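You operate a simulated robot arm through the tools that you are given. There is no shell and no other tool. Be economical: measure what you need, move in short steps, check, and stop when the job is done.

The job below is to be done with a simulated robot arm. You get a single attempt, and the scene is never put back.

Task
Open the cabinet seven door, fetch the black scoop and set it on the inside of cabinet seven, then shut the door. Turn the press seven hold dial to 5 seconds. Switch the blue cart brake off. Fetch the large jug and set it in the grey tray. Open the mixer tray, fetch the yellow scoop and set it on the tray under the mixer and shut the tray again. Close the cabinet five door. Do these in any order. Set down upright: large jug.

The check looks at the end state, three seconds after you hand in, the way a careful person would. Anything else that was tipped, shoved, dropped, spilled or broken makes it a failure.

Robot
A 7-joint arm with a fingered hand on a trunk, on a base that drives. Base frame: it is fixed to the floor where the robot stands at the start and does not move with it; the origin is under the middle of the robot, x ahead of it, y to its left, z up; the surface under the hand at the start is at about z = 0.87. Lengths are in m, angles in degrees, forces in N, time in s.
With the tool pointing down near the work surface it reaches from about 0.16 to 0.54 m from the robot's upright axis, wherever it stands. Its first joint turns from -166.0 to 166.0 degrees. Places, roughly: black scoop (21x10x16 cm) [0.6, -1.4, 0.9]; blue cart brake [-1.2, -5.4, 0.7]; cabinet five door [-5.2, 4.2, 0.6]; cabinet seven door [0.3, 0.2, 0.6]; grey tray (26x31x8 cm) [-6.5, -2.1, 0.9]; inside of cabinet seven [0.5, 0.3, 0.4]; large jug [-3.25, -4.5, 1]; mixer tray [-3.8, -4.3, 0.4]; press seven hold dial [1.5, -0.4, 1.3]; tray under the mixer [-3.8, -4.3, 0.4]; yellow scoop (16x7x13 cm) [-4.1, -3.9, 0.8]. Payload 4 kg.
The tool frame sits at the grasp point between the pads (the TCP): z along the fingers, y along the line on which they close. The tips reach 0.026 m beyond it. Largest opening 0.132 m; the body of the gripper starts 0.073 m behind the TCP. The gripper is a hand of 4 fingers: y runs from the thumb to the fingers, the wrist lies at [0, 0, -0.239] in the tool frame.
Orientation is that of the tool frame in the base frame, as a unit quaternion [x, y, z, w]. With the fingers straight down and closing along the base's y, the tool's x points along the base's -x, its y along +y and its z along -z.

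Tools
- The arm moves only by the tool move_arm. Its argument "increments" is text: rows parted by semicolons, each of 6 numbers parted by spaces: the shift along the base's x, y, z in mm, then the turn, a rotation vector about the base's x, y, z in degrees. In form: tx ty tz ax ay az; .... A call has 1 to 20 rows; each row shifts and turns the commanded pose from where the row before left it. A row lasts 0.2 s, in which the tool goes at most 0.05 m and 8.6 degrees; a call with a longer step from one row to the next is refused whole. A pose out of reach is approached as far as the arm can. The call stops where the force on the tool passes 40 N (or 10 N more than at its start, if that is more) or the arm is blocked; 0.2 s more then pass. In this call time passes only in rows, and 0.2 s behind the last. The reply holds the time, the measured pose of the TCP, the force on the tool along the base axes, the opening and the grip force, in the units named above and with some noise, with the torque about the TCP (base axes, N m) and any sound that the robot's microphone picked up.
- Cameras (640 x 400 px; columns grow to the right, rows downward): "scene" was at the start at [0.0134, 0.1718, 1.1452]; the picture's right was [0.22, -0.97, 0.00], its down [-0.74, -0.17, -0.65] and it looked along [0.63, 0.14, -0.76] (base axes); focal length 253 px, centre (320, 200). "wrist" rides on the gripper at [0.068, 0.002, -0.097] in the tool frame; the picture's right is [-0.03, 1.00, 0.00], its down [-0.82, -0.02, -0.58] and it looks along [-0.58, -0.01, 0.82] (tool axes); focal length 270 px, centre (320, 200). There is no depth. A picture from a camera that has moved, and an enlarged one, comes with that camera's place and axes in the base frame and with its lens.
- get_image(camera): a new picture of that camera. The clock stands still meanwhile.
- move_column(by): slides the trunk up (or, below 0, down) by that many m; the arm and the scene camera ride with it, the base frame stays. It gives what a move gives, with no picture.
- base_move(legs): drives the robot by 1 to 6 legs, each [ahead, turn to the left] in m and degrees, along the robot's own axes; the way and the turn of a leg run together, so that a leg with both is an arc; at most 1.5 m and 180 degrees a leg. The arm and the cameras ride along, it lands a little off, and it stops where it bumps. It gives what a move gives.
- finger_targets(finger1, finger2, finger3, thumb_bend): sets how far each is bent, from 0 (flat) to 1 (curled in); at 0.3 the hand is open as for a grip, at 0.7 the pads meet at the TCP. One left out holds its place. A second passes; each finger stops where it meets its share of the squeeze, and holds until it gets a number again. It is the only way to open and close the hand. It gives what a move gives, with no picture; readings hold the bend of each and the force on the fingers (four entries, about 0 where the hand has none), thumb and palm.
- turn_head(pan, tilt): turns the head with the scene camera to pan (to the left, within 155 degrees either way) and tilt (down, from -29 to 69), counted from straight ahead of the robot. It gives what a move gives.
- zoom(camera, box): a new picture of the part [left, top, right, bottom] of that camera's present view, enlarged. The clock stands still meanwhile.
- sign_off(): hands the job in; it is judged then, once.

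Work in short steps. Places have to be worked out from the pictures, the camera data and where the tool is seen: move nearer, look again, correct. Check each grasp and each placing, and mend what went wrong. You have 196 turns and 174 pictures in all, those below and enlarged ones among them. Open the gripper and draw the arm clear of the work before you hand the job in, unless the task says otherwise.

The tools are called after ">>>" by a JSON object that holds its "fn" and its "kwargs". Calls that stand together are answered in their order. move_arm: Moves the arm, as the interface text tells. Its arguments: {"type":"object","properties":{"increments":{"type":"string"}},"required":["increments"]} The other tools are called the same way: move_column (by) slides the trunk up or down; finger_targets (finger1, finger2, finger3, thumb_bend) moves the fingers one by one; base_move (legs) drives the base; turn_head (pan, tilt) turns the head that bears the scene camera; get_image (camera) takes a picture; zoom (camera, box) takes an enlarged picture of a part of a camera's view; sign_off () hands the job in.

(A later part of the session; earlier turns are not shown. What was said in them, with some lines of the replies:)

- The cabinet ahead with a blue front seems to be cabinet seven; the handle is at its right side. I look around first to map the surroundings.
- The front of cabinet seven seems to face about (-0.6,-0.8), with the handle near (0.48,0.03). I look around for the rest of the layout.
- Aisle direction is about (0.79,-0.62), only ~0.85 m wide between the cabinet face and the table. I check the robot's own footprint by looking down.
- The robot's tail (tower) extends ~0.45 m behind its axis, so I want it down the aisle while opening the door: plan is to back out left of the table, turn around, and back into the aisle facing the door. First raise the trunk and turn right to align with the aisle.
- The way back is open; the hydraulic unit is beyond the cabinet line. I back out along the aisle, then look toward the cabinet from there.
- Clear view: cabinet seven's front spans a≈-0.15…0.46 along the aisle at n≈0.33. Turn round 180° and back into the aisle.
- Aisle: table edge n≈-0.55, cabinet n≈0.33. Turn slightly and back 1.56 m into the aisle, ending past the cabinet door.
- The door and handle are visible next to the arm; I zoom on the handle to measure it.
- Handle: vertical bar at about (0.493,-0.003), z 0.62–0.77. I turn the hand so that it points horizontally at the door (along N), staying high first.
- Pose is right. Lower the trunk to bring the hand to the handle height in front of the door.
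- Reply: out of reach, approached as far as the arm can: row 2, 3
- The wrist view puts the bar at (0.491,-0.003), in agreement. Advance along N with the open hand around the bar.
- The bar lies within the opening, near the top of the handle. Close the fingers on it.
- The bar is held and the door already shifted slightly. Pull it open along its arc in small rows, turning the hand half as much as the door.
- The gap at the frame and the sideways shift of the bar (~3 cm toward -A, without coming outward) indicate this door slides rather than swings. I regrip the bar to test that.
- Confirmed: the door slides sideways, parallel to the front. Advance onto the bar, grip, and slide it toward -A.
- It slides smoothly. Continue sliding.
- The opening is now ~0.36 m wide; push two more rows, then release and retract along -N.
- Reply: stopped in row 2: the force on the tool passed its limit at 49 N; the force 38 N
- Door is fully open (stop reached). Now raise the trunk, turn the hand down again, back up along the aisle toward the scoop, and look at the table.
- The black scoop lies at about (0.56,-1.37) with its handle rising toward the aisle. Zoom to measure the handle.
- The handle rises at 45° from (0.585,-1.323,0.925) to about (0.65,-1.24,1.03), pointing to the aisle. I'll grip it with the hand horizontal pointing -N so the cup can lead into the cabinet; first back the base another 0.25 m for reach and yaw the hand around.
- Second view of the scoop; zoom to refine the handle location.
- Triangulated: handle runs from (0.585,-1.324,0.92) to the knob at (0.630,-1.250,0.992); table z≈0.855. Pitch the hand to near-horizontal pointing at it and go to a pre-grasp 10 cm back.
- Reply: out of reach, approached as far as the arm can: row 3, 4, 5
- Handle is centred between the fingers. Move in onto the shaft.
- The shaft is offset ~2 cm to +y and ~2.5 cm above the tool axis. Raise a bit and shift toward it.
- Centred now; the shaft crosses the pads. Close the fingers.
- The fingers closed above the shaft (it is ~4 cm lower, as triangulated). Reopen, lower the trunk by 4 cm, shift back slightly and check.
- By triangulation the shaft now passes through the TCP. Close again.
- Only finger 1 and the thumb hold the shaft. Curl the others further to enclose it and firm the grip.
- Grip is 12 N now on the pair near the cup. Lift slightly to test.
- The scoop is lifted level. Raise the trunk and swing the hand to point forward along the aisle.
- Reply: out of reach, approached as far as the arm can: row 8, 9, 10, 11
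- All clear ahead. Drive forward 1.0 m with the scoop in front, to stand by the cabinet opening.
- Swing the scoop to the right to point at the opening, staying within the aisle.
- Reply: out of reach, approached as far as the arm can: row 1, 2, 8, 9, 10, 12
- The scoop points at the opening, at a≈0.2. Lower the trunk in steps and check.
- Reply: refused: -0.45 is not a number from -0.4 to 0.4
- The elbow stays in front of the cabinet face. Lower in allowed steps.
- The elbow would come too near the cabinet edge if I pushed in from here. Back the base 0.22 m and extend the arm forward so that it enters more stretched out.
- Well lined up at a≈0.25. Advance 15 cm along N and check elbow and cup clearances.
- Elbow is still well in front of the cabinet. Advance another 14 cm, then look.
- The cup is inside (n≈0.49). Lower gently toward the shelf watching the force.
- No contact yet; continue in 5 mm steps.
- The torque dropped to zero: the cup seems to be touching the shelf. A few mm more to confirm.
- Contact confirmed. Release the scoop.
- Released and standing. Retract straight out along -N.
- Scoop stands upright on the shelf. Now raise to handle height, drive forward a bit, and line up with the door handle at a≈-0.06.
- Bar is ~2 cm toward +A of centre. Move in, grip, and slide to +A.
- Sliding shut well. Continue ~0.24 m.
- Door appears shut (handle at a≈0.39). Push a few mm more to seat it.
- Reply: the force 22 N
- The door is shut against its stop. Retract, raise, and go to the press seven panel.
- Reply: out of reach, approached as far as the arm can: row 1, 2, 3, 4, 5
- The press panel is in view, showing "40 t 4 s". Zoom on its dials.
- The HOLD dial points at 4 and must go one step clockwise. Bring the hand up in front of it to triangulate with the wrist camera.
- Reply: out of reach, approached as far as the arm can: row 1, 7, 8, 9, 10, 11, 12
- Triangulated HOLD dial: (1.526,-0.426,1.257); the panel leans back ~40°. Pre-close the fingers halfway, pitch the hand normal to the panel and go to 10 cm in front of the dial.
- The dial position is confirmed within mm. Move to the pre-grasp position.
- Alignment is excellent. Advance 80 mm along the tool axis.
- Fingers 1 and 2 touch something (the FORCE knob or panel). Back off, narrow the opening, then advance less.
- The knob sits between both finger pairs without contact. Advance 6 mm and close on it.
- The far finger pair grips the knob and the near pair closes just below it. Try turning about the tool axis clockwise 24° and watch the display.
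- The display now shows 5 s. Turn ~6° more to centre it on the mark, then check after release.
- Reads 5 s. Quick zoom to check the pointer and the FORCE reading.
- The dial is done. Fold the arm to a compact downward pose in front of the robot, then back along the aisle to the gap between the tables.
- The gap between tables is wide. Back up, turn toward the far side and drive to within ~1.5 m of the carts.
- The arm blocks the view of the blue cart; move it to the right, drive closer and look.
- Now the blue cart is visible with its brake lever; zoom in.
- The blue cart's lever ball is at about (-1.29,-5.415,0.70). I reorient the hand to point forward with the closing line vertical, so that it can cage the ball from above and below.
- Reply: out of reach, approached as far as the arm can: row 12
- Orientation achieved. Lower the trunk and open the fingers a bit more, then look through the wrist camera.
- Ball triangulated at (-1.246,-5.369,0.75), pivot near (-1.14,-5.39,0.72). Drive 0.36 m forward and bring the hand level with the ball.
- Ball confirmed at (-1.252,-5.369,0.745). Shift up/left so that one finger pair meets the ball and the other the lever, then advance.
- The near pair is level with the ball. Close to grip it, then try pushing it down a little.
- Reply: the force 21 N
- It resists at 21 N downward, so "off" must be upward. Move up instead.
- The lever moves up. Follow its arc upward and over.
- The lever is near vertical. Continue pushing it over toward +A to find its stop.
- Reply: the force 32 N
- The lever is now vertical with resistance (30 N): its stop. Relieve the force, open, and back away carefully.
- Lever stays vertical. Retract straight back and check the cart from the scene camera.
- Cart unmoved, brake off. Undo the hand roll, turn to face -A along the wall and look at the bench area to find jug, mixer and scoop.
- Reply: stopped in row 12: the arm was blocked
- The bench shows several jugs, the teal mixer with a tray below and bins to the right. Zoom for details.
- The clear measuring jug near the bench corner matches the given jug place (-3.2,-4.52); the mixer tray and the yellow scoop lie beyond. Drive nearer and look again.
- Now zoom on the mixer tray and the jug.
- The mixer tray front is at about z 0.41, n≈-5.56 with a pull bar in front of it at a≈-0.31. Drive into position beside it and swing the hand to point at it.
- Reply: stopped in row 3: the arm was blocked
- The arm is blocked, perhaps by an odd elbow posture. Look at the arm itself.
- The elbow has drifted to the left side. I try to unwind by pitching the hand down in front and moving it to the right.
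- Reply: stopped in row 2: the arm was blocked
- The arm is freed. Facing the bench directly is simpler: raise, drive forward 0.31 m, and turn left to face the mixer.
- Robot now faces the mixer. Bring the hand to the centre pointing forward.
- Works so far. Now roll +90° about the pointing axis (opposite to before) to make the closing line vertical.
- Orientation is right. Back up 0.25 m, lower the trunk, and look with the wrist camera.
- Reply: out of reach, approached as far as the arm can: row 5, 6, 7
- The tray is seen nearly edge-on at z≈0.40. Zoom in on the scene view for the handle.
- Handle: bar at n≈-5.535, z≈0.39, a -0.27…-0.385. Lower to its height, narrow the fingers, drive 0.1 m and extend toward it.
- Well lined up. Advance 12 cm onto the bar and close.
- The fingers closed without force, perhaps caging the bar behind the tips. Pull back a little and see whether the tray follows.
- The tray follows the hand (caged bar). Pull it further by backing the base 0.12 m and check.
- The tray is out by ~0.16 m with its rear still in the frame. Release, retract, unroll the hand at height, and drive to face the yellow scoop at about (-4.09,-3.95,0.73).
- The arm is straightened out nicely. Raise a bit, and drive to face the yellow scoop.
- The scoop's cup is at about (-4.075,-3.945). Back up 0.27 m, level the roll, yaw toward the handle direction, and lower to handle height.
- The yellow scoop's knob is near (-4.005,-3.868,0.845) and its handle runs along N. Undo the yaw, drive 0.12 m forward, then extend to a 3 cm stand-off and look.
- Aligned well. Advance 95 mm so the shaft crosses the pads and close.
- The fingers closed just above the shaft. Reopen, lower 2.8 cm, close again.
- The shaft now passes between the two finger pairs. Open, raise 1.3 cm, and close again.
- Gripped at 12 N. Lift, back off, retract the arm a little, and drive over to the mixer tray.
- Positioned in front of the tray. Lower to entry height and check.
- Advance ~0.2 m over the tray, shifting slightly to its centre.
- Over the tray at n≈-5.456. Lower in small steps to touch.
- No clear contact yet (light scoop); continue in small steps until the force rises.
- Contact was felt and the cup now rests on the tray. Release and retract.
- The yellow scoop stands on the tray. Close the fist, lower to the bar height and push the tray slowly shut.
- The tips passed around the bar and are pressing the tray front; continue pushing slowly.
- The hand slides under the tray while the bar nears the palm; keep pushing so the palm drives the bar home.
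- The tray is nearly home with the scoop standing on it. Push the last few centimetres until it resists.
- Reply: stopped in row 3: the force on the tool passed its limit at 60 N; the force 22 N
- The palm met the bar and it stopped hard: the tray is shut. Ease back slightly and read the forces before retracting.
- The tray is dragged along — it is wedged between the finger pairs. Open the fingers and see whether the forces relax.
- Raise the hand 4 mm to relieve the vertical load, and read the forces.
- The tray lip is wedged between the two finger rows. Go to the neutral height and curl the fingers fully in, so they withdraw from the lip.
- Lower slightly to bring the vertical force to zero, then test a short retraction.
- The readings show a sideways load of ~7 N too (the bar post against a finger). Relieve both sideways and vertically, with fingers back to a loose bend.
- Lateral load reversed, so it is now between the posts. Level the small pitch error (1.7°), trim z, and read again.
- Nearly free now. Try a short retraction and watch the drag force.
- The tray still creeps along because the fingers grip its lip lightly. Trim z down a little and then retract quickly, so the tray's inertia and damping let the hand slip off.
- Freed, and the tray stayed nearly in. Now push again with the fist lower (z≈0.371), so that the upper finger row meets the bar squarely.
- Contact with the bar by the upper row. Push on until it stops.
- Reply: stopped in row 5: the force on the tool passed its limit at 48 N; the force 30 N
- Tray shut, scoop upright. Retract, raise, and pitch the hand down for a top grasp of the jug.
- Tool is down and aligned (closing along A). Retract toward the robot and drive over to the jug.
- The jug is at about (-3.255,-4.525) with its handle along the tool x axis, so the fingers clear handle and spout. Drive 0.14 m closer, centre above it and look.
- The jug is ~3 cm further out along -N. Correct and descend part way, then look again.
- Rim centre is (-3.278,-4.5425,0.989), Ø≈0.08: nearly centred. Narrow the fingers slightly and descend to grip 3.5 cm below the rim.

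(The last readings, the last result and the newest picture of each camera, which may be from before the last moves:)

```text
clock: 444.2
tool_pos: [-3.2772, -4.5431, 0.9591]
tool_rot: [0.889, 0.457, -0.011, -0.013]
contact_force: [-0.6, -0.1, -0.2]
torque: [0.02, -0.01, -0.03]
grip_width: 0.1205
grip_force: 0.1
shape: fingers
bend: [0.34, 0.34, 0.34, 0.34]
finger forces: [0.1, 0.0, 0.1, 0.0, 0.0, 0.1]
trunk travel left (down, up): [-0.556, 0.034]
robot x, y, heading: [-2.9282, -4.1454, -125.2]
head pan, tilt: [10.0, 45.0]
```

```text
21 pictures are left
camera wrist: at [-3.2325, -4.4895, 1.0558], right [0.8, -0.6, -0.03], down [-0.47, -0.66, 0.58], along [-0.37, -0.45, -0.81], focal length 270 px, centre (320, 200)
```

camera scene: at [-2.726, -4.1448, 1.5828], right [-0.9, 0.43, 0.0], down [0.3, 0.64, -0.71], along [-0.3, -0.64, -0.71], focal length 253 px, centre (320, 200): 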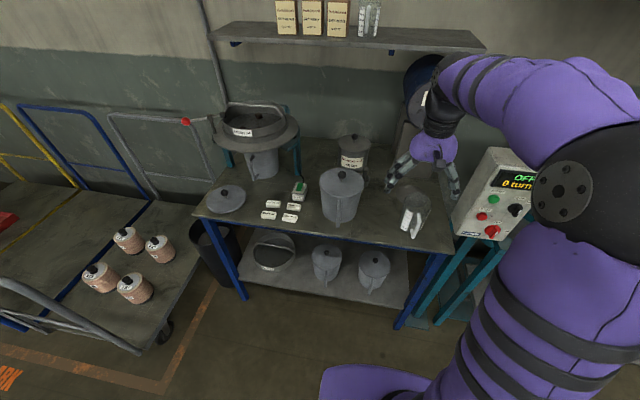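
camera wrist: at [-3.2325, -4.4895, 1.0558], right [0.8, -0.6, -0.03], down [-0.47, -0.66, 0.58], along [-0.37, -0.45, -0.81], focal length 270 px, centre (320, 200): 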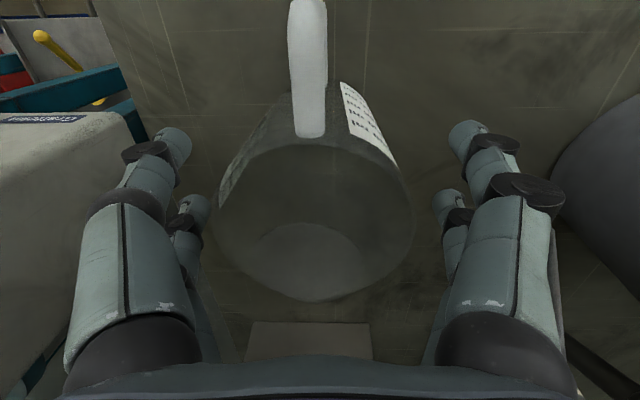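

Centred between the fingers. Lower 10 mm more and close gently.

>>> {"fn": "move_arm", "kwargs": {"increments": "0 0 -10 0 0 0"}}

>>> {"fn": "finger_targets", "kwargs": {"finger1": 0.53, "finger2": 0.53, "finger3": 0.53, "thumb_bend": 0.53}}

>>> {"fn": "get_image", "kwargs": {"camera": "wrist"}}

```text
clock: 444.6
tool_pos: [-3.2758, -4.5426, 0.9491]
tool_rot: [0.889, 0.457, -0.01, -0.013]
contact_force: [0.2, 0.7, -0.3]
torque: [0.01, -0.01, 0.0]
grip_width: 0.1206
grip_force: 0.1
shape: fingers
bend: [0.34, 0.34, 0.34, 0.34]
finger forces: [0.0, 0.0, 0.0, 0.0, 0.0, 0.0]
trunk travel left (down, up): [-0.556, 0.034]
robot x, y, heading: [-2.9281, -4.1476, -125.3]
head pan, tilt: [10.0, 45.0]
```

```text
clock: 445.6
tool_pos: [-3.2761, -4.5424, 0.9487]
tool_rot: [0.889, 0.457, -0.011, -0.013]
contact_force: [-0.4, -0.4, 0.0]
torque: [-0.02, 0.01, 0.03]
grip_width: 0.062
grip_force: 7.2
shape: fingers
bend: [0.51, 0.45, 0.46, 0.52]
finger forces: [1.6, 5.8, 6.2, 0.1, 1.2, 0.1]
trunk travel left (down, up): [-0.556, 0.034]
robot x, y, heading: [-2.9306, -4.1479, -125.2]
head pan, tilt: [10.0, 45.0]
```

```text
20 pictures are left
camera wrist: at [-3.2325, -4.4892, 1.0458], right [0.8, -0.6, -0.03], down [-0.47, -0.66, 0.58], along [-0.37, -0.45, -0.81], focal length 270 px, centre (320, 200)
```

wrist: 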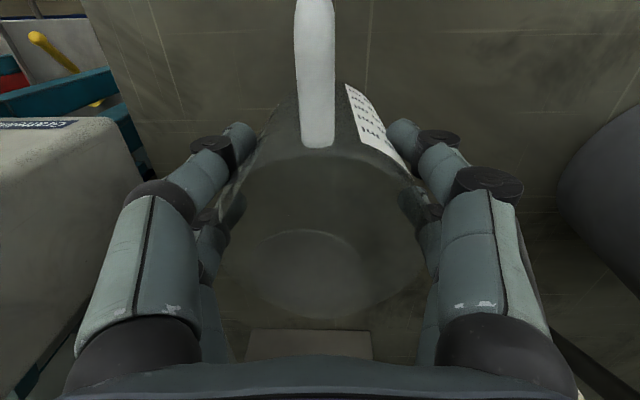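

All four fingers touch. Tighten somewhat, then lift slowly with the trunk... by arm, and check.

>>> {"fn": "finger_targets", "kwargs": {"finger1": 0.62, "finger2": 0.56, "finger3": 0.56, "thumb_bend": 0.62}}

>>> {"fn": "move_arm", "kwargs": {"increments": "0 0 15 0 0 0;0 0 20 0 0 0;0 0 25 0 0 0;0 0 30 0 0 0;0 0 30 0 0 0;0 0 30 0 0 0;0 0 30 0 0 0"}}

>>> {"fn": "get_image", "kwargs": {"camera": "scene"}}

```text
clock: 446.6
tool_pos: [-3.2767, -4.5425, 0.9487]
tool_rot: [0.889, 0.457, -0.01, -0.013]
contact_force: [0.2, 0.9, -0.2]
torque: [-0.01, -0.03, -0.04]
grip_width: 0.059
grip_force: 17.6
shape: fingers
bend: [0.51, 0.44, 0.47, 0.57]
finger forces: [7.9, 9.8, 7.4, 0.0, 9.6, 0.1]
trunk travel left (down, up): [-0.556, 0.034]
robot x, y, heading: [-2.9271, -4.1458, -125.2]
head pan, tilt: [10.0, 45.0]
```

```text
clock: 448.2
tool_pos: [-3.2755, -4.5429, 1.1294]
tool_rot: [0.889, 0.457, -0.011, -0.013]
contact_force: [-0.3, 0.4, -0.8]
torque: [-0.01, 0.02, 0.0]
grip_width: 0.059
grip_force: 17.3
shape: fingers
bend: [0.51, 0.44, 0.47, 0.57]
finger forces: [7.9, 9.7, 7.4, 0.0, 9.8, 0.0]
trunk travel left (down, up): [-0.556, 0.034]
robot x, y, heading: [-2.9264, -4.148, -125.5]
head pan, tilt: [10.0, 45.0]
```

```text
19 pictures are left
camera scene: at [-2.807, -4.2591, 1.5828], right [-0.9, 0.43, 0.0], down [0.3, 0.64, -0.71], along [-0.3, -0.64, -0.71], focal length 253 px, centre (320, 200)
```

scene: 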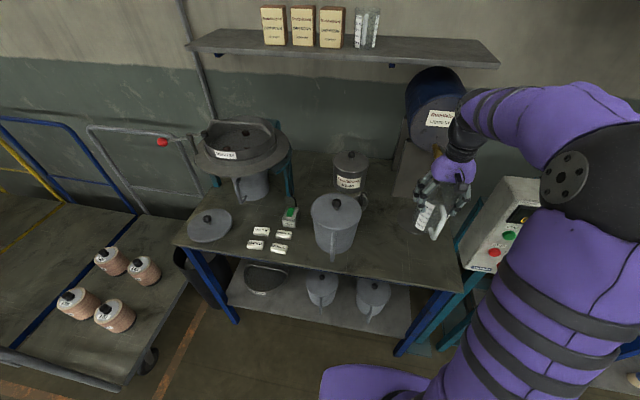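

The jug is lifted upright. Back away from the bench, turn to -A and drive ~4 m to the bench with the grey tray.

>>> {"fn": "base_move", "kwargs": {"legs": [[-0.45, 0], [0, -45], [0, -47.5], [1.4, 0], [1.4, 0], [1.15, 0]]}}

>>> {"fn": "turn_head", "kwargs": {"pan": 75, "tilt": 25}}

>>> {"fn": "get_image", "kwargs": {"camera": "scene"}}

```text
clock: 474.3
tool_pos: [-6.0951, -0.8775, 1.1279]
tool_rot: [0.939, -0.342, 0.003, -0.017]
contact_force: [0.1, -0.5, -1.3]
torque: [-0.01, 0.0, 0.01]
grip_width: 0.0585
grip_force: 17.2
shape: fingers
bend: [0.51, 0.44, 0.47, 0.57]
finger forces: [7.7, 9.6, 7.5, 0.0, 9.5, 0.0]
trunk travel left (down, up): [-0.556, 0.034]
robot x, y, heading: [-5.7244, -1.2522, 140.4]
head pan, tilt: [10.0, 45.0]
```

```text
clock: 475.7
tool_pos: [-6.0952, -0.8768, 1.1271]
tool_rot: [0.94, -0.342, 0.003, -0.017]
contact_force: [-0.2, -0.4, -0.1]
torque: [-0.01, 0.0, -0.03]
grip_width: 0.0585
grip_force: 17.3
shape: fingers
bend: [0.51, 0.44, 0.47, 0.57]
finger forces: [7.8, 9.7, 7.3, 0.0, 9.5, 0.1]
trunk travel left (down, up): [-0.556, 0.034]
robot x, y, heading: [-5.7253, -1.2543, 140.2]
head pan, tilt: [75.0, 25.0]
```

```text
18 pictures are left
camera scene: at [-5.8562, -1.4604, 1.6134], right [-0.58, 0.82, 0.0], down [0.35, 0.24, -0.91], along [-0.74, -0.52, -0.42], focal length 253 px, centre (320, 200)
```

scene: 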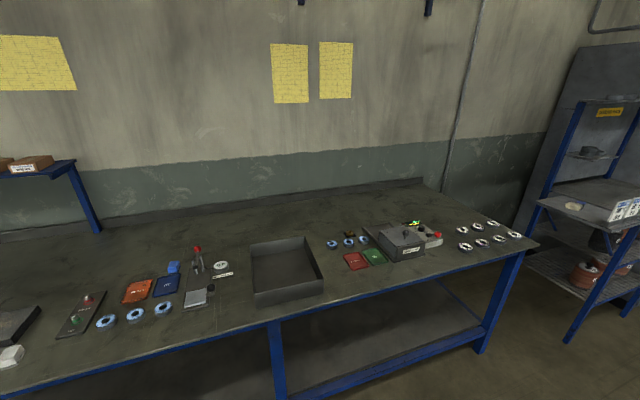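

The grey tray is empty, centre about (-6.455,-2.06). Turn to face it and drive up to the bench.

>>> {"fn": "base_move", "kwargs": {"legs": [[0, 84], [0.56, 0]]}}

>>> {"fn": "turn_head", "kwargs": {"pan": 15, "tilt": 50}}

>>> {"fn": "get_image", "kwargs": {"camera": "scene"}}

>>> {"fn": "get_image", "kwargs": {"camera": "wrist"}}

```text
clock: 482.9
tool_pos: [-6.5313, -1.9744, 1.1272]
tool_rot: [0.926, 0.377, -0.01, -0.014]
contact_force: [0.2, 0.4, -1.5]
torque: [-0.01, 0.02, 0.0]
grip_width: 0.0583
grip_force: 17.5
shape: fingers
bend: [0.52, 0.44, 0.47, 0.57]
finger forces: [7.6, 9.7, 7.6, 0.0, 9.3, 0.1]
trunk travel left (down, up): [-0.556, 0.034]
robot x, y, heading: [-6.1206, -1.6474, -135.3]
head pan, tilt: [75.0, 25.0]
```

```text
clock: 484.2
tool_pos: [-6.532, -1.9735, 1.1285]
tool_rot: [0.926, 0.377, -0.01, -0.014]
contact_force: [-0.4, -0.3, -1.2]
torque: [0.02, 0.02, -0.03]
grip_width: 0.0584
grip_force: 17.3
shape: fingers
bend: [0.52, 0.44, 0.47, 0.57]
finger forces: [7.5, 9.7, 7.5, 0.0, 9.3, 0.0]
trunk travel left (down, up): [-0.556, 0.034]
robot x, y, heading: [-6.123, -1.6443, -135.6]
head pan, tilt: [15.0, 50.0]
```

```text
17 pictures are left
camera scene: at [-6.0129, -1.7769, 1.5759], right [-0.86, 0.51, 0.0], down [0.39, 0.66, -0.64], along [-0.33, -0.55, -0.77], focal length 253 px, centre (320, 200)
```

scene: 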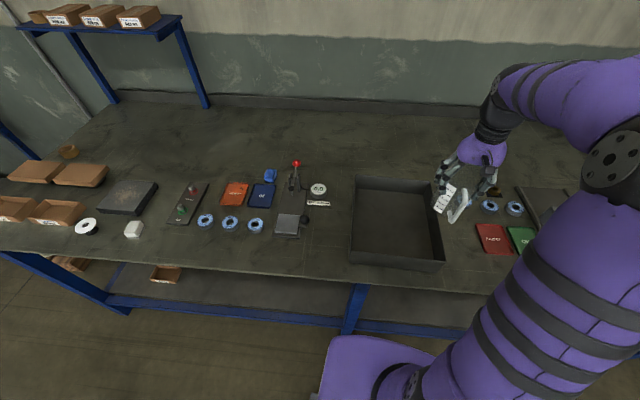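

```text
16 pictures are left
camera wrist: at [-6.4789, -1.9294, 1.2252], right [0.68, -0.73, -0.03], down [-0.58, -0.57, 0.58], along [-0.45, -0.38, -0.81], focal length 270 px, centre (320, 200)
```

wrist: 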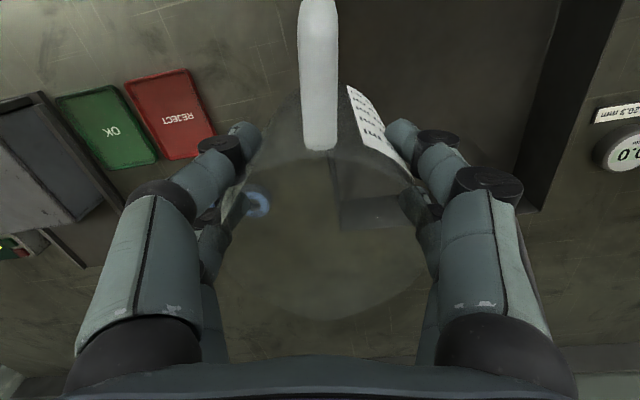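

Shift the jug over the tray centre (-6.445,-2.05), lower, and look.

>>> {"fn": "move_arm", "kwargs": {"increments": "21.75 -19 0 0 0 0;21.75 -19 0 0 0 0;21.75 -19 0 0 0 0;21.75 -19 0 0 0 0;0 0 -25 0 0 0;0 0 -25 0 0 0;0 0 -25 0 0 0;0 0 -25 0 0 0"}}

>>> {"fn": "get_image", "kwargs": {"camera": "scene"}}

```text
clock: 486.0
tool_pos: [-6.4455, -2.0488, 1.0282]
tool_rot: [0.925, 0.378, -0.009, -0.015]
contact_force: [-0.4, 0.0, -0.8]
torque: [0.0, 0.03, -0.03]
grip_width: 0.058
grip_force: 16.5
shape: fingers
bend: [0.52, 0.44, 0.47, 0.57]
finger forces: [7.5, 9.9, 7.7, 0.0, 9.3, 0.0]
trunk travel left (down, up): [-0.556, 0.034]
robot x, y, heading: [-6.1188, -1.6447, -135.6]
head pan, tilt: [15.0, 50.0]
```

```text
15 pictures are left
camera scene: at [-6.0131, -1.777, 1.5759], right [-0.86, 0.51, 0.0], down [0.39, 0.66, -0.64], along [-0.33, -0.55, -0.77], focal length 253 px, centre (320, 200)
```

scene: 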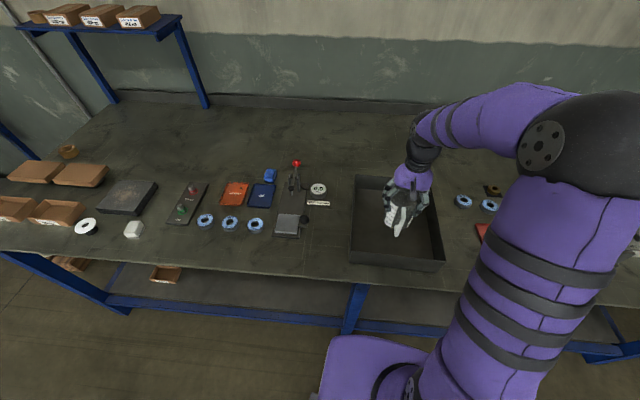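

Well over the tray. Lower on, then in small steps to contact.

>>> {"fn": "move_arm", "kwargs": {"increments": "0 0 -15 0 0 0;0 0 -15 0 0 0;0 0 -15 0 0 0;0 0 -8 0 0 0"}}

>>> {"fn": "move_arm", "kwargs": {"increments": "0 0 -5 0 0 0;0 0 -5 0 0 0"}}

>>> {"fn": "move_arm", "kwargs": {"increments": "0 0 -4 0 0 0"}}

```text
clock: 487.0
tool_pos: [-6.4443, -2.05, 0.9767]
tool_rot: [0.926, 0.377, -0.013, -0.014]
contact_force: [1.5, 2.2, 27.5]
torque: [-0.02, -0.14, 0.01]
grip_width: 0.0575
grip_force: 20.4
shape: fingers
bend: [0.53, 0.46, 0.48, 0.58]
finger forces: [9.8, 10.0, 9.1, 0.1, 11.2, 0.0]
trunk travel left (down, up): [-0.556, 0.034]
robot x, y, heading: [-6.1197, -1.6428, -135.6]
head pan, tilt: [15.0, 50.0]
```

```text
clock: 487.6
tool_pos: [-6.4444, -2.0505, 0.9677]
tool_rot: [0.926, 0.377, -0.012, -0.012]
contact_force: [-1.2, -1.2, 37.9]
torque: [-0.09, -0.17, -0.11]
grip_width: 0.0556
grip_force: 24.1
shape: fingers
bend: [0.54, 0.47, 0.49, 0.58]
finger forces: [8.7, 15.6, 13.7, 0.0, 10.8, 0.1]
trunk travel left (down, up): [-0.556, 0.034]
robot x, y, heading: [-6.1215, -1.6452, -135.4]
head pan, tilt: [15.0, 50.0]
```

```text
clock: 488.0
tool_pos: [-6.4447, -2.0513, 0.9676]
tool_rot: [0.926, 0.378, -0.013, -0.012]
contact_force: [3.3, 4.5, 25.1]
torque: [0.12, -0.29, -0.06]
grip_width: 0.0556
grip_force: 26.4
shape: fingers
bend: [0.54, 0.49, 0.5, 0.58]
finger forces: [9.4, 15.0, 15.3, 0.1, 12.6, 0.1]
trunk travel left (down, up): [-0.556, 0.034]
robot x, y, heading: [-6.1197, -1.6434, -135.6]
head pan, tilt: [15.0, 50.0]
stopped in row 1: the force on the tool passed its limit at 50 N (the readings are from after the stop); the commanded pose is now the measured one
```

Contact made (pressing now). Ease up until the load is gone, then release.

>>> {"fn": "move_arm", "kwargs": {"increments": "0 0 5 0 0 0"}}

>>> {"fn": "finger_targets", "kwargs": {"finger1": 0.45, "finger2": 0.4, "finger3": 0.42, "thumb_bend": 0.48}}

>>> {"fn": "finger_targets", "kwargs": {"finger1": 0.33, "finger2": 0.33, "finger3": 0.33, "thumb_bend": 0.33}}

>>> {"fn": "move_arm", "kwargs": {"increments": "0 0 15 0 0 0;0 0 25 0 0 0;0 0 30 0 0 0;0 0 40 0 0 0;0 0 40 0 0 0;0 0 40 0 0 0"}}

>>> {"fn": "get_image", "kwargs": {"camera": "wrist"}}

>>> {"fn": "zoom", "kwargs": {"camera": "scene", "box": [330, 150, 470, 290]}}

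```text
clock: 488.4
tool_pos: [-6.4456, -2.052, 0.9689]
tool_rot: [0.926, 0.378, -0.011, -0.013]
contact_force: [0.7, 0.7, -0.9]
torque: [0.01, -0.03, 0.01]
grip_width: 0.0552
grip_force: 22.4
shape: fingers
bend: [0.54, 0.48, 0.5, 0.58]
finger forces: [7.9, 13.3, 12.9, 0.0, 10.4, 0.1]
trunk travel left (down, up): [-0.556, 0.034]
robot x, y, heading: [-6.1244, -1.6405, -135.5]
head pan, tilt: [15.0, 50.0]
```

```text
clock: 489.4
tool_pos: [-6.4466, -2.0521, 0.9714]
tool_rot: [0.926, 0.378, -0.012, -0.012]
contact_force: [-0.2, -0.4, 0.3]
torque: [-0.03, -0.01, 0.0]
grip_width: 0.0774
grip_force: 0.8
shape: fingers
bend: [0.45, 0.4, 0.42, 0.48]
finger forces: [0.1, 0.5, 0.6, 0.0, 0.1, 0.0]
trunk travel left (down, up): [-0.556, 0.034]
robot x, y, heading: [-6.1199, -1.644, -135.3]
head pan, tilt: [15.0, 50.0]
```

```text
clock: 490.4
tool_pos: [-6.446, -2.0522, 0.9711]
tool_rot: [0.926, 0.378, -0.012, -0.013]
contact_force: [-0.6, 0.0, -0.2]
torque: [0.03, 0.05, -0.01]
grip_width: 0.1228
grip_force: 0.0
shape: fingers
bend: [0.33, 0.33, 0.33, 0.33]
finger forces: [0.0, 0.0, 0.0, 0.1, 0.0, 0.0]
trunk travel left (down, up): [-0.556, 0.034]
robot x, y, heading: [-6.1206, -1.6464, -135.4]
head pan, tilt: [15.0, 50.0]
```

```text
clock: 491.8
tool_pos: [-6.4442, -2.0498, 1.1594]
tool_rot: [0.926, 0.377, -0.011, -0.013]
contact_force: [-0.6, -0.1, 0.2]
torque: [-0.01, 0.02, -0.02]
grip_width: 0.1229
grip_force: 0.1
shape: fingers
bend: [0.33, 0.33, 0.33, 0.33]
finger forces: [0.1, 0.1, 0.1, 0.0, 0.0, 0.0]
trunk travel left (down, up): [-0.556, 0.034]
robot x, y, heading: [-6.1242, -1.6452, -135.3]
head pan, tilt: [15.0, 50.0]
```

```text
14 pictures are left
camera wrist: at [-6.3912, -2.0057, 1.2556], right [0.68, -0.73, -0.03], down [-0.58, -0.56, 0.59], along [-0.45, -0.38, -0.81], focal length 270 px, centre (320, 200)
```

wrist: 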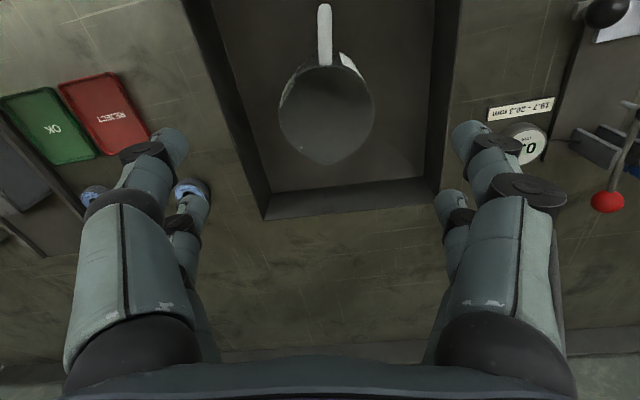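

```text
2.86 times, centred on (400, 220) of scene
camera zoom: at [-6.0128, -1.7768, 1.5758], right [-0.86, 0.51, 0.0], down [0.39, 0.66, -0.64], along [-0.33, -0.55, -0.77], focal length 724 px, centre (91, 143)
```

zoom: 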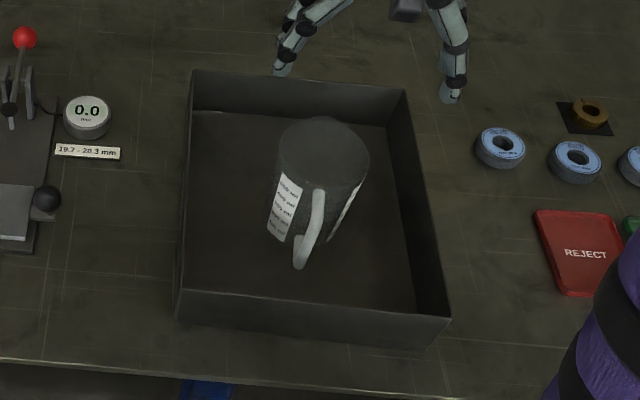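

The jug stands upright in the grey tray. Now back off and turn toward +N to look for a path to cabinet five.

>>> {"fn": "base_move", "kwargs": {"legs": [[-0.55, 0], [0, -90], [0, -82]]}}

>>> {"fn": "turn_head", "kwargs": {"pan": 15, "tilt": 15}}

>>> {"fn": "get_image", "kwargs": {"camera": "scene"}}

```text
clock: 503.0
tool_pos: [-5.4722, -0.8182, 1.1587]
tool_rot: [-0.44, 0.898, -0.011, 0.012]
contact_force: [0.8, 0.4, -0.4]
torque: [0.01, 0.02, -0.01]
grip_width: 0.1226
grip_force: 0.1
shape: fingers
bend: [0.33, 0.33, 0.33, 0.33]
finger forces: [0.0, 0.0, 0.1, 0.1, 0.0, 0.0]
trunk travel left (down, up): [-0.556, 0.034]
robot x, y, heading: [-5.7392, -1.2615, 52.3]
head pan, tilt: [15.0, 50.0]
```

```text
clock: 504.0
tool_pos: [-5.4729, -0.8183, 1.1583]
tool_rot: [-0.44, 0.898, -0.011, 0.012]
contact_force: [0.2, 0.7, -0.6]
torque: [-0.01, 0.0, 0.0]
grip_width: 0.1228
grip_force: 0.0
shape: fingers
bend: [0.33, 0.33, 0.33, 0.33]
finger forces: [0.0, 0.0, 0.0, 0.0, 0.0, 0.0]
trunk travel left (down, up): [-0.556, 0.034]
robot x, y, heading: [-5.7371, -1.2677, 52.3]
head pan, tilt: [15.0, 15.0]
```

```text
12 pictures are left
camera scene: at [-5.8606, -1.1309, 1.6295], right [0.92, -0.38, 0.0], down [-0.1, -0.24, -0.97], along [0.37, 0.89, -0.26], focal length 253 px, centre (320, 200)
```

scene: 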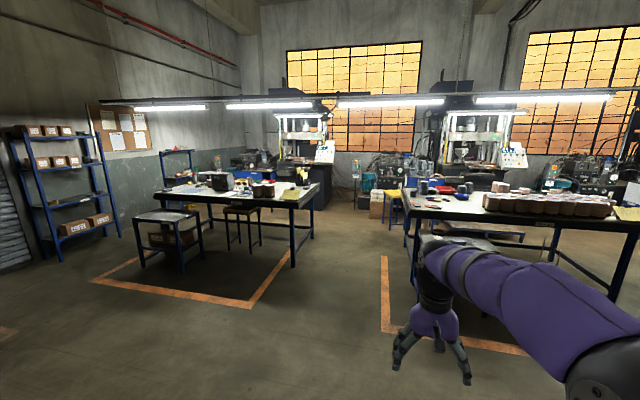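

There is a ~1.4 m gap between the tables straight ahead-left. Drive through it toward the main aisle and look left for cabinet five.

>>> {"fn": "base_move", "kwargs": {"legs": [[0, 20.5], [1.5, 0], [0, -20.5], [1.5, 0], [1.1, 0]]}}

>>> {"fn": "turn_head", "kwargs": {"pan": 65, "tilt": 20}}

>>> {"fn": "get_image", "kwargs": {"camera": "scene"}}

```text
clock: 526.0
tool_pos: [-3.4149, 2.6345, 1.1583]
tool_rot: [-0.436, 0.9, -0.011, 0.013]
contact_force: [0.3, -0.2, 0.2]
torque: [-0.01, 0.0, 0.03]
grip_width: 0.1227
grip_force: 0.0
shape: fingers
bend: [0.33, 0.33, 0.33, 0.33]
finger forces: [0.0, 0.0, 0.0, 0.0, 0.0, 0.0]
trunk travel left (down, up): [-0.556, 0.034]
robot x, y, heading: [-3.6868, 2.1925, 51.8]
head pan, tilt: [15.0, 15.0]
```

```text
clock: 527.2
tool_pos: [-3.4154, 2.635, 1.1584]
tool_rot: [-0.435, 0.9, -0.012, 0.011]
contact_force: [0.9, -0.3, 1.1]
torque: [0.0, 0.0, 0.01]
grip_width: 0.1229
grip_force: 0.0
shape: fingers
bend: [0.33, 0.33, 0.33, 0.33]
finger forces: [0.0, 0.0, 0.1, 0.0, 0.0, 0.0]
trunk travel left (down, up): [-0.556, 0.034]
robot x, y, heading: [-3.6834, 2.1912, 52.1]
head pan, tilt: [65.0, 20.0]
```

```text
11 pictures are left
camera scene: at [-3.8858, 2.3234, 1.6215], right [0.89, 0.45, 0.0], down [0.15, -0.31, -0.94], along [-0.42, 0.84, -0.34], focal length 253 px, centre (320, 200)
```

scene: 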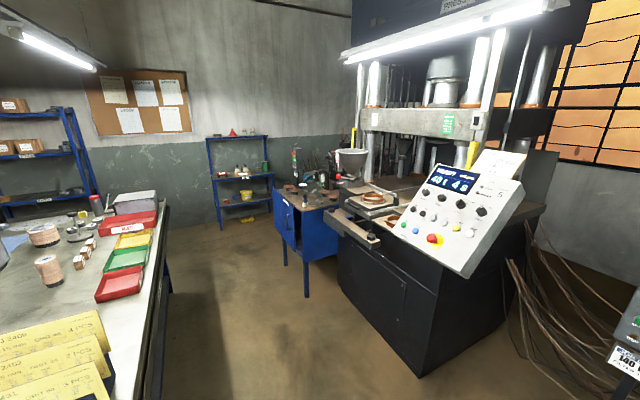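

Cabinet five is the blue one left of the press; zoom in on it.

>>> {"fn": "zoom", "kwargs": {"camera": "scene", "box": [255, 170, 355, 310]}}

```text
2.86 times, centred on (305, 240) of scene
camera zoom: at [-3.8858, 2.3234, 1.6215], right [0.89, 0.45, 0.0], down [0.15, -0.31, -0.94], along [-0.42, 0.84, -0.34], focal length 724 px, centre (363, 86)
```

zoom: 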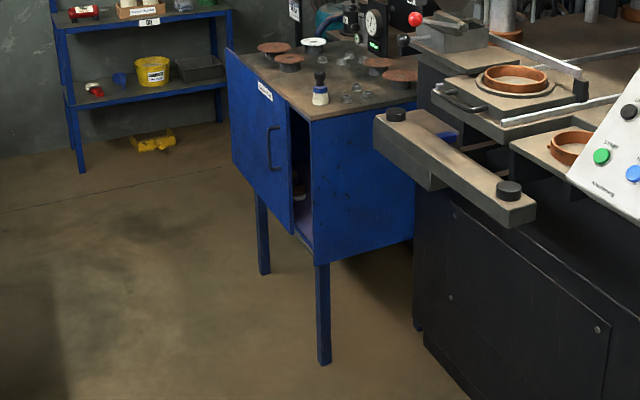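

Cabinet five's door (same sliding type) stands ~14 cm open; its handle is at a≈-6.39, n≈0.02. Drive along the aisle to stand beside it facing -A, then turn the hand toward the door.

>>> {"fn": "base_move", "kwargs": {"legs": [[0, 86], [1.5, 0], [0.16, 0], [0, 4]]}}

>>> {"fn": "move_arm", "kwargs": {"increments": "17 21.7 0 0 0 -7.5;17 21.7 0 0 0 -7.5;17 21.7 0 0 0 -7.5;17 21.7 0 0 0 -7.5;17 21.7 0 0 0 -7.5;17 21.7 0 0 0 -7.5;17 21.7 0 0 0 -7.5;17 21.7 0 0 0 -7.5;17 21.7 0 0 0 -7.5;17 21.7 0 0 0 -7.5;17 21.7 0 0 0 -7.5;17 21.7 0 0 0 -7.5"}}

>>> {"fn": "move_arm", "kwargs": {"increments": "0 0 0 5.91 -4.62 0;0 0 0 5.91 -4.62 0;0 0 0 5.91 -4.62 0;0 0 0 5.91 -4.62 0;0 0 0 5.91 -4.62 0;0 0 0 5.91 -4.62 0;0 0 0 5.91 -4.62 0;0 0 0 5.91 -4.62 0;0 0 0 5.91 -4.62 0;0 0 0 5.91 -4.62 0;0 0 0 5.91 -4.62 0;0 0 0 5.91 -4.62 0"}}

>>> {"fn": "turn_head", "kwargs": {"pan": -30, "tilt": 45}}

>>> {"fn": "get_image", "kwargs": {"camera": "scene"}}

```text
clock: 540.4
tool_pos: [-5.4115, 3.5808, 1.1589]
tool_rot: [0.949, -0.316, -0.001, -0.017]
contact_force: [-0.3, 0.1, -0.2]
torque: [0.0, -0.01, 0.01]
grip_width: 0.1227
grip_force: 0.1
shape: fingers
bend: [0.33, 0.33, 0.33, 0.33]
finger forces: [0.0, 0.0, 0.0, 0.0, 0.1, 0.1]
trunk travel left (down, up): [-0.556, 0.034]
robot x, y, heading: [-4.9624, 3.3234, 143.7]
head pan, tilt: [65.0, 20.0]
```

```text
clock: 543.0
tool_pos: [-5.2079, 3.8397, 1.1591]
tool_rot: [-0.447, 0.895, -0.011, 0.013]
contact_force: [0.0, -0.1, -1.1]
torque: [0.0, 0.0, 0.0]
grip_width: 0.1226
grip_force: 0.1
shape: fingers
bend: [0.33, 0.33, 0.33, 0.33]
finger forces: [0.0, 0.0, 0.1, 0.0, 0.1, 0.1]
trunk travel left (down, up): [-0.556, 0.034]
robot x, y, heading: [-4.9594, 3.3234, 143.6]
head pan, tilt: [65.0, 20.0]
```

```text
clock: 545.6
tool_pos: [-5.2092, 3.8406, 1.1591]
tool_rot: [-0.305, 0.632, 0.296, 0.648]
contact_force: [-0.2, 0.7, 1.1]
torque: [0.02, -0.02, 0.0]
grip_width: 0.1227
grip_force: 0.1
shape: fingers
bend: [0.33, 0.33, 0.33, 0.33]
finger forces: [0.0, 0.1, 0.1, 0.1, 0.1, 0.1]
trunk travel left (down, up): [-0.556, 0.034]
robot x, y, heading: [-4.9614, 3.3211, 143.6]
head pan, tilt: [65.0, 20.0]
```

```text
clock: 547.3
tool_pos: [-5.2093, 3.8409, 1.1579]
tool_rot: [-0.304, 0.633, 0.295, 0.648]
contact_force: [0.2, -0.3, -0.4]
torque: [-0.02, -0.01, -0.01]
grip_width: 0.1228
grip_force: 0.2
shape: fingers
bend: [0.33, 0.33, 0.33, 0.33]
finger forces: [0.1, 0.1, 0.0, 0.0, 0.1, 0.0]
trunk travel left (down, up): [-0.556, 0.034]
robot x, y, heading: [-4.9597, 3.3211, 143.6]
head pan, tilt: [-30.0, 45.0]
```

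```text
9 pictures are left
camera scene: at [-5.039, 3.241, 1.5828], right [0.92, 0.4, 0.0], down [0.28, -0.65, -0.71], along [-0.28, 0.65, -0.71], focal length 253 px, centre (320, 200)
```

scene: 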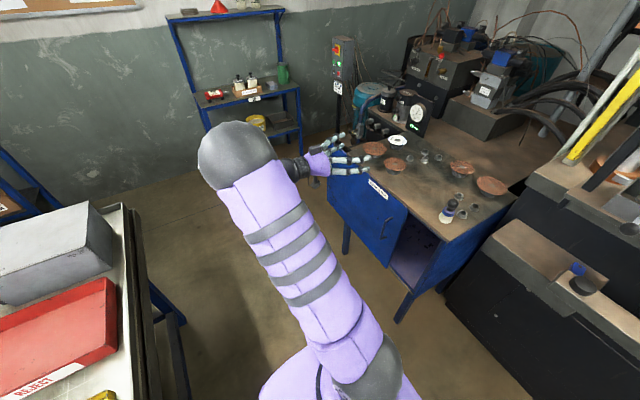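

Nicely placed: the handle is at a≈-6.45, n≈0.02–0.04. Lower to handle height and view with the wrist camera.

>>> {"fn": "move_column", "kwargs": {"by": -0.4}}

>>> {"fn": "move_column", "kwargs": {"by": -0.05}}

>>> {"fn": "get_image", "kwargs": {"camera": "wrist"}}

```text
clock: 551.1
tool_pos: [-5.208, 3.8411, 0.759]
tool_rot: [-0.304, 0.633, 0.295, 0.648]
contact_force: [0.6, -0.2, 0.0]
torque: [-0.03, -0.02, 0.0]
grip_width: 0.1229
grip_force: 0.1
shape: fingers
bend: [0.33, 0.33, 0.33, 0.33]
finger forces: [0.0, 0.0, 0.0, 0.0, 0.0, 0.0]
trunk travel left (down, up): [-0.156, 0.434]
robot x, y, heading: [-4.9616, 3.3223, 143.5]
head pan, tilt: [-30.0, 45.0]
```

```text
clock: 552.0
tool_pos: [-5.208, 3.8415, 0.708]
tool_rot: [-0.305, 0.632, 0.296, 0.648]
contact_force: [0.5, 0.2, -0.4]
torque: [0.01, 0.02, -0.01]
grip_width: 0.1227
grip_force: 0.0
shape: fingers
bend: [0.33, 0.33, 0.33, 0.33]
finger forces: [0.0, 0.0, 0.1, 0.1, 0.0, 0.0]
trunk travel left (down, up): [-0.106, 0.484]
robot x, y, heading: [-4.962, 3.3259, 143.4]
head pan, tilt: [-30.0, 45.0]
```

```text
8 pictures are left
camera wrist: at [-5.2694, 3.768, 0.6397], right [-0.77, 0.64, 0.0], down [-0.37, -0.45, 0.81], along [0.52, 0.62, 0.59], focal length 270 px, centre (320, 200)
```

wrist: 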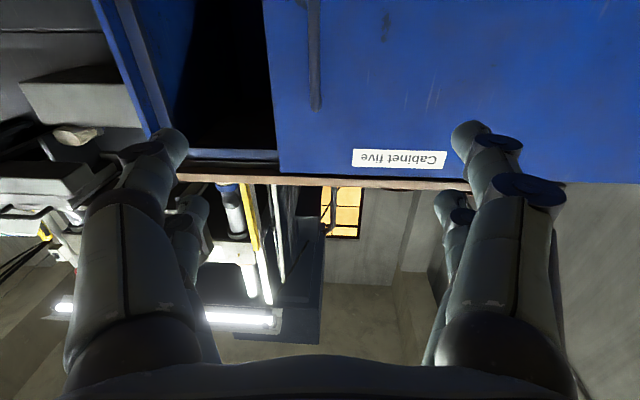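

The bar is centred. Advance 16 cm along N and check.

>>> {"fn": "move_arm", "kwargs": {"increments": "19.7 25.2 0 0 0 0;19.7 25.2 0 0 0 0;19.7 25.2 0 0 0 0;19.7 25.2 0 0 0 0;19.7 25.2 0 0 0 0"}}

>>> {"fn": "get_image", "kwargs": {"camera": "wrist"}}

```text
clock: 553.2
tool_pos: [-5.1083, 3.9686, 0.7092]
tool_rot: [-0.305, 0.632, 0.295, 0.648]
contact_force: [0.2, -0.1, 0.2]
torque: [-0.04, -0.04, -0.02]
grip_width: 0.1227
grip_force: 0.0
shape: fingers
bend: [0.33, 0.33, 0.33, 0.33]
finger forces: [0.1, 0.0, 0.1, 0.0, 0.0, 0.0]
trunk travel left (down, up): [-0.106, 0.484]
robot x, y, heading: [-4.9615, 3.3251, 143.3]
head pan, tilt: [-30.0, 45.0]
```

```text
7 pictures are left
camera wrist: at [-5.1701, 3.8945, 0.6406], right [-0.77, 0.64, 0.0], down [-0.37, -0.45, 0.81], along [0.52, 0.62, 0.59], focal length 270 px, centre (320, 200)
```

wrist: 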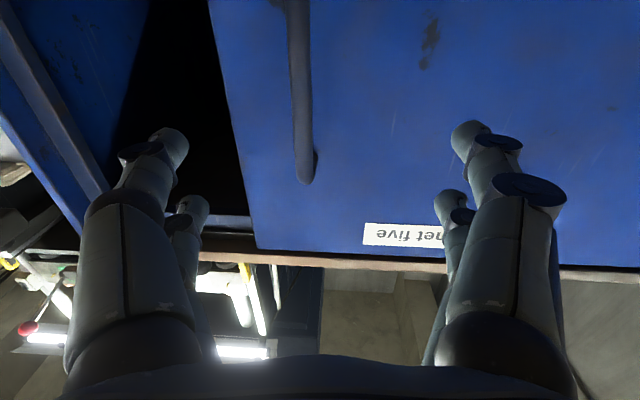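

The bar needs ~3.5 cm more. Advance carefully, close, and slide toward +A.

>>> {"fn": "move_arm", "kwargs": {"increments": "7.2 9.2 0 0 0 0;7.2 9.2 0 0 0 0;6.2 7.9 0 0 0 0"}}

>>> {"fn": "finger_targets", "kwargs": {"finger1": 0.7, "finger2": 0.7, "finger3": 0.7, "thumb_bend": 0.7}}

>>> {"fn": "get_image", "kwargs": {"camera": "wrist"}}

```text
clock: 554.0
tool_pos: [-5.0895, 3.9934, 0.7099]
tool_rot: [-0.304, 0.633, 0.295, 0.648]
contact_force: [0.1, -0.1, -0.8]
torque: [-0.01, -0.04, 0.01]
grip_width: 0.1229
grip_force: 0.0
shape: fingers
bend: [0.33, 0.33, 0.33, 0.33]
finger forces: [0.0, 0.0, 0.1, 0.1, 0.1, 0.0]
trunk travel left (down, up): [-0.106, 0.484]
robot x, y, heading: [-4.9605, 3.3257, 143.3]
head pan, tilt: [-30.0, 45.0]
```

```text
clock: 555.0
tool_pos: [-5.0895, 3.994, 0.7082]
tool_rot: [-0.304, 0.633, 0.295, 0.647]
contact_force: [0.1, -0.6, 0.3]
torque: [-0.02, 0.01, 0.02]
grip_width: 0.0016
grip_force: 0.3
shape: fingers
bend: [0.7, 0.7, 0.7, 0.7]
finger forces: [0.1, 0.0, 0.3, 0.0, 0.2, 0.1]
trunk travel left (down, up): [-0.106, 0.484]
robot x, y, heading: [-4.9605, 3.3235, 143.5]
head pan, tilt: [-30.0, 45.0]
```

```text
6 pictures are left
camera wrist: at [-5.1511, 3.9199, 0.6402], right [-0.77, 0.64, 0.0], down [-0.37, -0.45, 0.81], along [0.52, 0.62, 0.59], focal length 270 px, centre (320, 200)
```

wrist: 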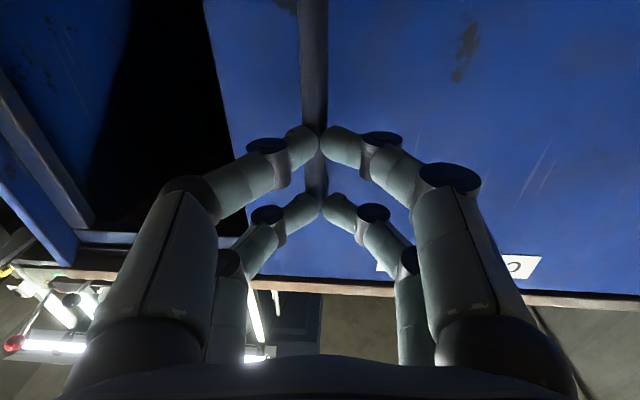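

The fingers closed just in front of the bar. Open, advance 2.5 cm, and close again.

>>> {"fn": "finger_targets", "kwargs": {"finger1": 0.4, "finger2": 0.4, "finger3": 0.4, "thumb_bend": 0.4}}

>>> {"fn": "move_arm", "kwargs": {"increments": "7.7 9.9 0 0 0 0;7.7 9.9 0 0 0 0"}}

>>> {"fn": "finger_targets", "kwargs": {"finger1": 0.7, "finger2": 0.7, "finger3": 0.7, "thumb_bend": 0.7}}

```text
clock: 556.0
tool_pos: [-5.0894, 3.9935, 0.7093]
tool_rot: [-0.305, 0.633, 0.296, 0.648]
contact_force: [0.0, -0.3, 0.0]
torque: [0.02, -0.01, -0.03]
grip_width: 0.0993
grip_force: 0.0
shape: fingers
bend: [0.4, 0.4, 0.4, 0.4]
finger forces: [0.0, 0.0, 0.1, 0.1, 0.0, 0.0]
trunk travel left (down, up): [-0.106, 0.484]
robot x, y, heading: [-4.9628, 3.3198, 143.4]
head pan, tilt: [-30.0, 45.0]
```

```text
clock: 556.6
tool_pos: [-5.0744, 4.0122, 0.7071]
tool_rot: [-0.305, 0.633, 0.295, 0.648]
contact_force: [0.0, 0.2, -0.6]
torque: [0.02, 0.02, -0.01]
grip_width: 0.0991
grip_force: 0.1
shape: fingers
bend: [0.4, 0.4, 0.4, 0.4]
finger forces: [0.1, 0.0, 0.0, 0.1, 0.0, 0.0]
trunk travel left (down, up): [-0.106, 0.484]
robot x, y, heading: [-4.9658, 3.324, 143.4]
head pan, tilt: [-30.0, 45.0]
```

```text
clock: 557.6
tool_pos: [-5.0739, 4.0146, 0.7081]
tool_rot: [-0.303, 0.634, 0.294, 0.648]
contact_force: [2.9, -0.6, -1.3]
torque: [-0.01, -0.02, -0.03]
grip_width: 0.0032
grip_force: 0.8
shape: fingers
bend: [0.7, 0.7, 0.69, 0.69]
finger forces: [0.0, 0.0, 0.9, 0.1, 1.9, 0.1]
trunk travel left (down, up): [-0.106, 0.484]
robot x, y, heading: [-4.9618, 3.3237, 143.7]
head pan, tilt: [-30.0, 45.0]
```

The bar is held. Slide the door toward +A until it stops.

>>> {"fn": "move_arm", "kwargs": {"increments": "15.8 -12.3 0 0 0 0;15.8 -12.3 0 0 0 0;15.8 -12.3 0 0 0 0;15.8 -12.3 0 0 0 0;15.8 -12.3 0 0 0 0"}}

>>> {"fn": "get_image", "kwargs": {"camera": "wrist"}}

```text
clock: 558.8
tool_pos: [-4.993, 3.9529, 0.7076]
tool_rot: [-0.303, 0.634, 0.294, 0.648]
contact_force: [2.3, 3.5, 0.2]
torque: [-0.05, 0.04, -0.01]
grip_width: 0.0035
grip_force: 1.5
shape: fingers
bend: [0.68, 0.68, 0.7, 0.7]
finger forces: [1.4, 1.7, 0.0, 0.0, 0.0, 0.0]
trunk travel left (down, up): [-0.106, 0.484]
robot x, y, heading: [-4.9607, 3.3211, 143.4]
head pan, tilt: [-30.0, 45.0]
```

```text
5 pictures are left
camera wrist: at [-5.0547, 3.8795, 0.6385], right [-0.77, 0.64, 0.0], down [-0.38, -0.45, 0.81], along [0.52, 0.62, 0.59], focal length 270 px, centre (320, 200)
```

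wrist: 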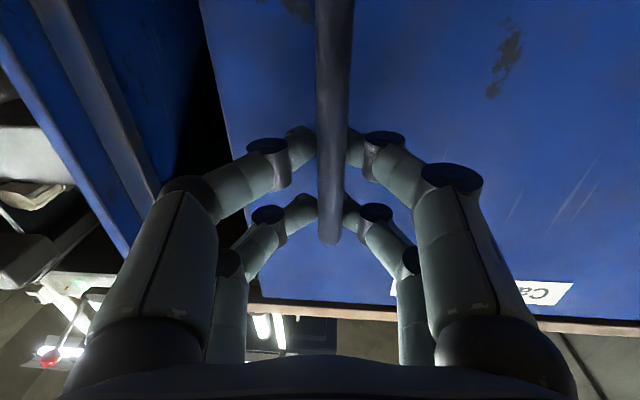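

The door follows; a small gap remains. Continue until it stops.

>>> {"fn": "move_arm", "kwargs": {"increments": "11.8 -9.2 0 0 0 0;11.8 -9.2 0 0 0 0;11.8 -9.2 0 0 0 0;7.9 -6.2 0 0 0 0;7.9 -6.2 0 0 0 0;7.9 -6.2 0 0 0 0;7.9 -6.2 0 0 0 0;7.9 -6.2 0 0 0 0;7.9 -6.2 0 0 0 0;7.9 -6.2 0 0 0 0;7.9 -6.2 0 0 0 0"}}

>>> {"fn": "get_image", "kwargs": {"camera": "wrist"}}

```text
clock: 561.2
tool_pos: [-4.9022, 3.8777, 0.7082]
tool_rot: [-0.309, 0.631, 0.299, 0.646]
contact_force: [-20.9, 25.3, -1.3]
torque: [0.01, 0.03, 0.27]
grip_width: 0.03
grip_force: 16.3
shape: fingers
bend: [0.55, 0.55, 0.7, 0.7]
finger forces: [16.4, 15.7, 0.0, 0.1, 0.1, 0.0]
trunk travel left (down, up): [-0.106, 0.484]
robot x, y, heading: [-4.9599, 3.3251, 143.7]
head pan, tilt: [-30.0, 45.0]
```

```text
4 pictures are left
camera wrist: at [-4.9619, 3.803, 0.6392], right [-0.78, 0.63, 0.0], down [-0.37, -0.46, 0.81], along [0.51, 0.63, 0.59], focal length 270 px, centre (320, 200)
```

wrist: 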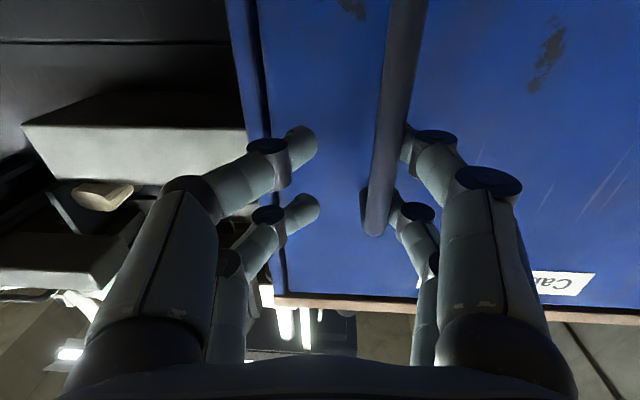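

The door is shut at its stop (33 N). Relieve the load, open the hand, and retract clear.

>>> {"fn": "move_arm", "kwargs": {"increments": "-9 7 0 0 0 0;-6 4.7 0 0 0 0"}}

>>> {"fn": "finger_targets", "kwargs": {"finger1": 0.3, "finger2": 0.3, "finger3": 0.3, "thumb_bend": 0.3}}

>>> {"fn": "move_arm", "kwargs": {"increments": "-18.5 -23.6 0 0 0 0;-18.5 -23.6 0 0 0 0;-18.5 -23.6 0 0 0 0;-25 -20 0 0 0 0;-25 -12 0 0 0 0;-25 -5 0 0 0 0"}}

>>> {"fn": "move_column", "kwargs": {"by": 0.35}}

>>> {"fn": "get_image", "kwargs": {"camera": "scene"}}

```text
clock: 561.8
tool_pos: [-4.9091, 3.8869, 0.7089]
tool_rot: [-0.305, 0.633, 0.294, 0.648]
contact_force: [-9.9, 11.7, -2.1]
torque: [-0.06, -0.02, 0.18]
grip_width: 0.0168
grip_force: 6.9
shape: fingers
bend: [0.62, 0.62, 0.7, 0.7]
finger forces: [6.9, 6.6, 0.0, 0.1, 0.1, 0.0]
trunk travel left (down, up): [-0.106, 0.484]
robot x, y, heading: [-4.9606, 3.3199, 143.5]
head pan, tilt: [-30.0, 45.0]
```

```text
clock: 562.8
tool_pos: [-4.9101, 3.8861, 0.7092]
tool_rot: [-0.304, 0.633, 0.296, 0.647]
contact_force: [-0.1, -0.3, -0.1]
torque: [0.01, -0.03, -0.02]
grip_width: 0.1326
grip_force: 0.0
shape: fingers
bend: [0.3, 0.3, 0.3, 0.3]
finger forces: [0.1, 0.0, 0.0, 0.0, 0.1, 0.1]
trunk travel left (down, up): [-0.106, 0.484]
robot x, y, heading: [-4.9607, 3.3232, 143.6]
head pan, tilt: [-30.0, 45.0]
```

```text
clock: 564.2
tool_pos: [-5.0405, 3.7796, 0.7069]
tool_rot: [-0.304, 0.633, 0.295, 0.648]
contact_force: [0.5, -0.7, 0.3]
torque: [0.03, 0.02, -0.02]
grip_width: 0.1324
grip_force: 0.0
shape: fingers
bend: [0.3, 0.3, 0.3, 0.3]
finger forces: [0.1, 0.0, 0.0, 0.1, 0.0, 0.0]
trunk travel left (down, up): [-0.106, 0.484]
robot x, y, heading: [-4.9608, 3.3277, 143.7]
head pan, tilt: [-30.0, 45.0]
```

```text
clock: 567.6
tool_pos: [-5.0404, 3.78, 1.0578]
tool_rot: [-0.304, 0.633, 0.295, 0.648]
contact_force: [-0.4, -0.7, 0.3]
torque: [0.01, 0.0, 0.02]
grip_width: 0.1325
grip_force: 0.1
shape: fingers
bend: [0.3, 0.3, 0.3, 0.3]
finger forces: [0.0, 0.0, 0.0, 0.0, 0.0, 0.1]
trunk travel left (down, up): [-0.456, 0.134]
robot x, y, heading: [-4.9581, 3.324, 143.6]
head pan, tilt: [-30.0, 45.0]
```

```text
3 pictures are left
camera scene: at [-5.0389, 3.2411, 1.4828], right [0.92, 0.4, 0.0], down [0.28, -0.65, -0.71], along [-0.28, 0.65, -0.71], focal length 253 px, centre (320, 200)
```

scene: 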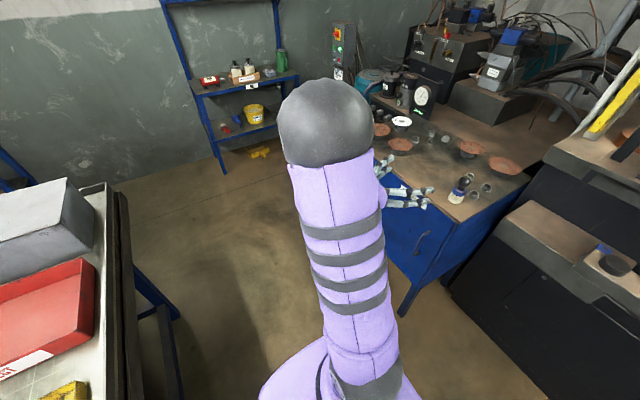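

Cabinet five's door is shut, and the hand is open and clear. All the jobs are done, so I hand in.

>>> {"fn": "sign_off", "kwargs": {}}

```text
The job is handed in.
```

I did every task and handed the job in; I don't have the result of the check.

- **Cabinet seven:** the door slid open, the black scoop is standing on the shelf inside, and the door is shut against its stop.
- **Press seven hold dial:** the display reads 5 s. The pointer sits about 9 degrees past the 5 mark toward 6, but it is nearest to 5.
- **Blue cart brake:** the lever is up at its upper stop. I took this as off because it would not move down; there is no on/off marking on it.
- **Large jug:** it is standing upright in the grey tray. I took it to be the clear 500 ml measuring jug, because its position matched the one given.
- **Mixer tray:** the yellow scoop is standing on the tray and the tray is shut. The first push wedged the tray between my fingers and dragged it partly out again. I freed it and pushed it shut a second time, and the scoop stayed upright throughout.
- **Cabinet five:** the door is shut against its stop.

I saw nothing else tipped or moved along the way, and the gripper is open and clear of the work.
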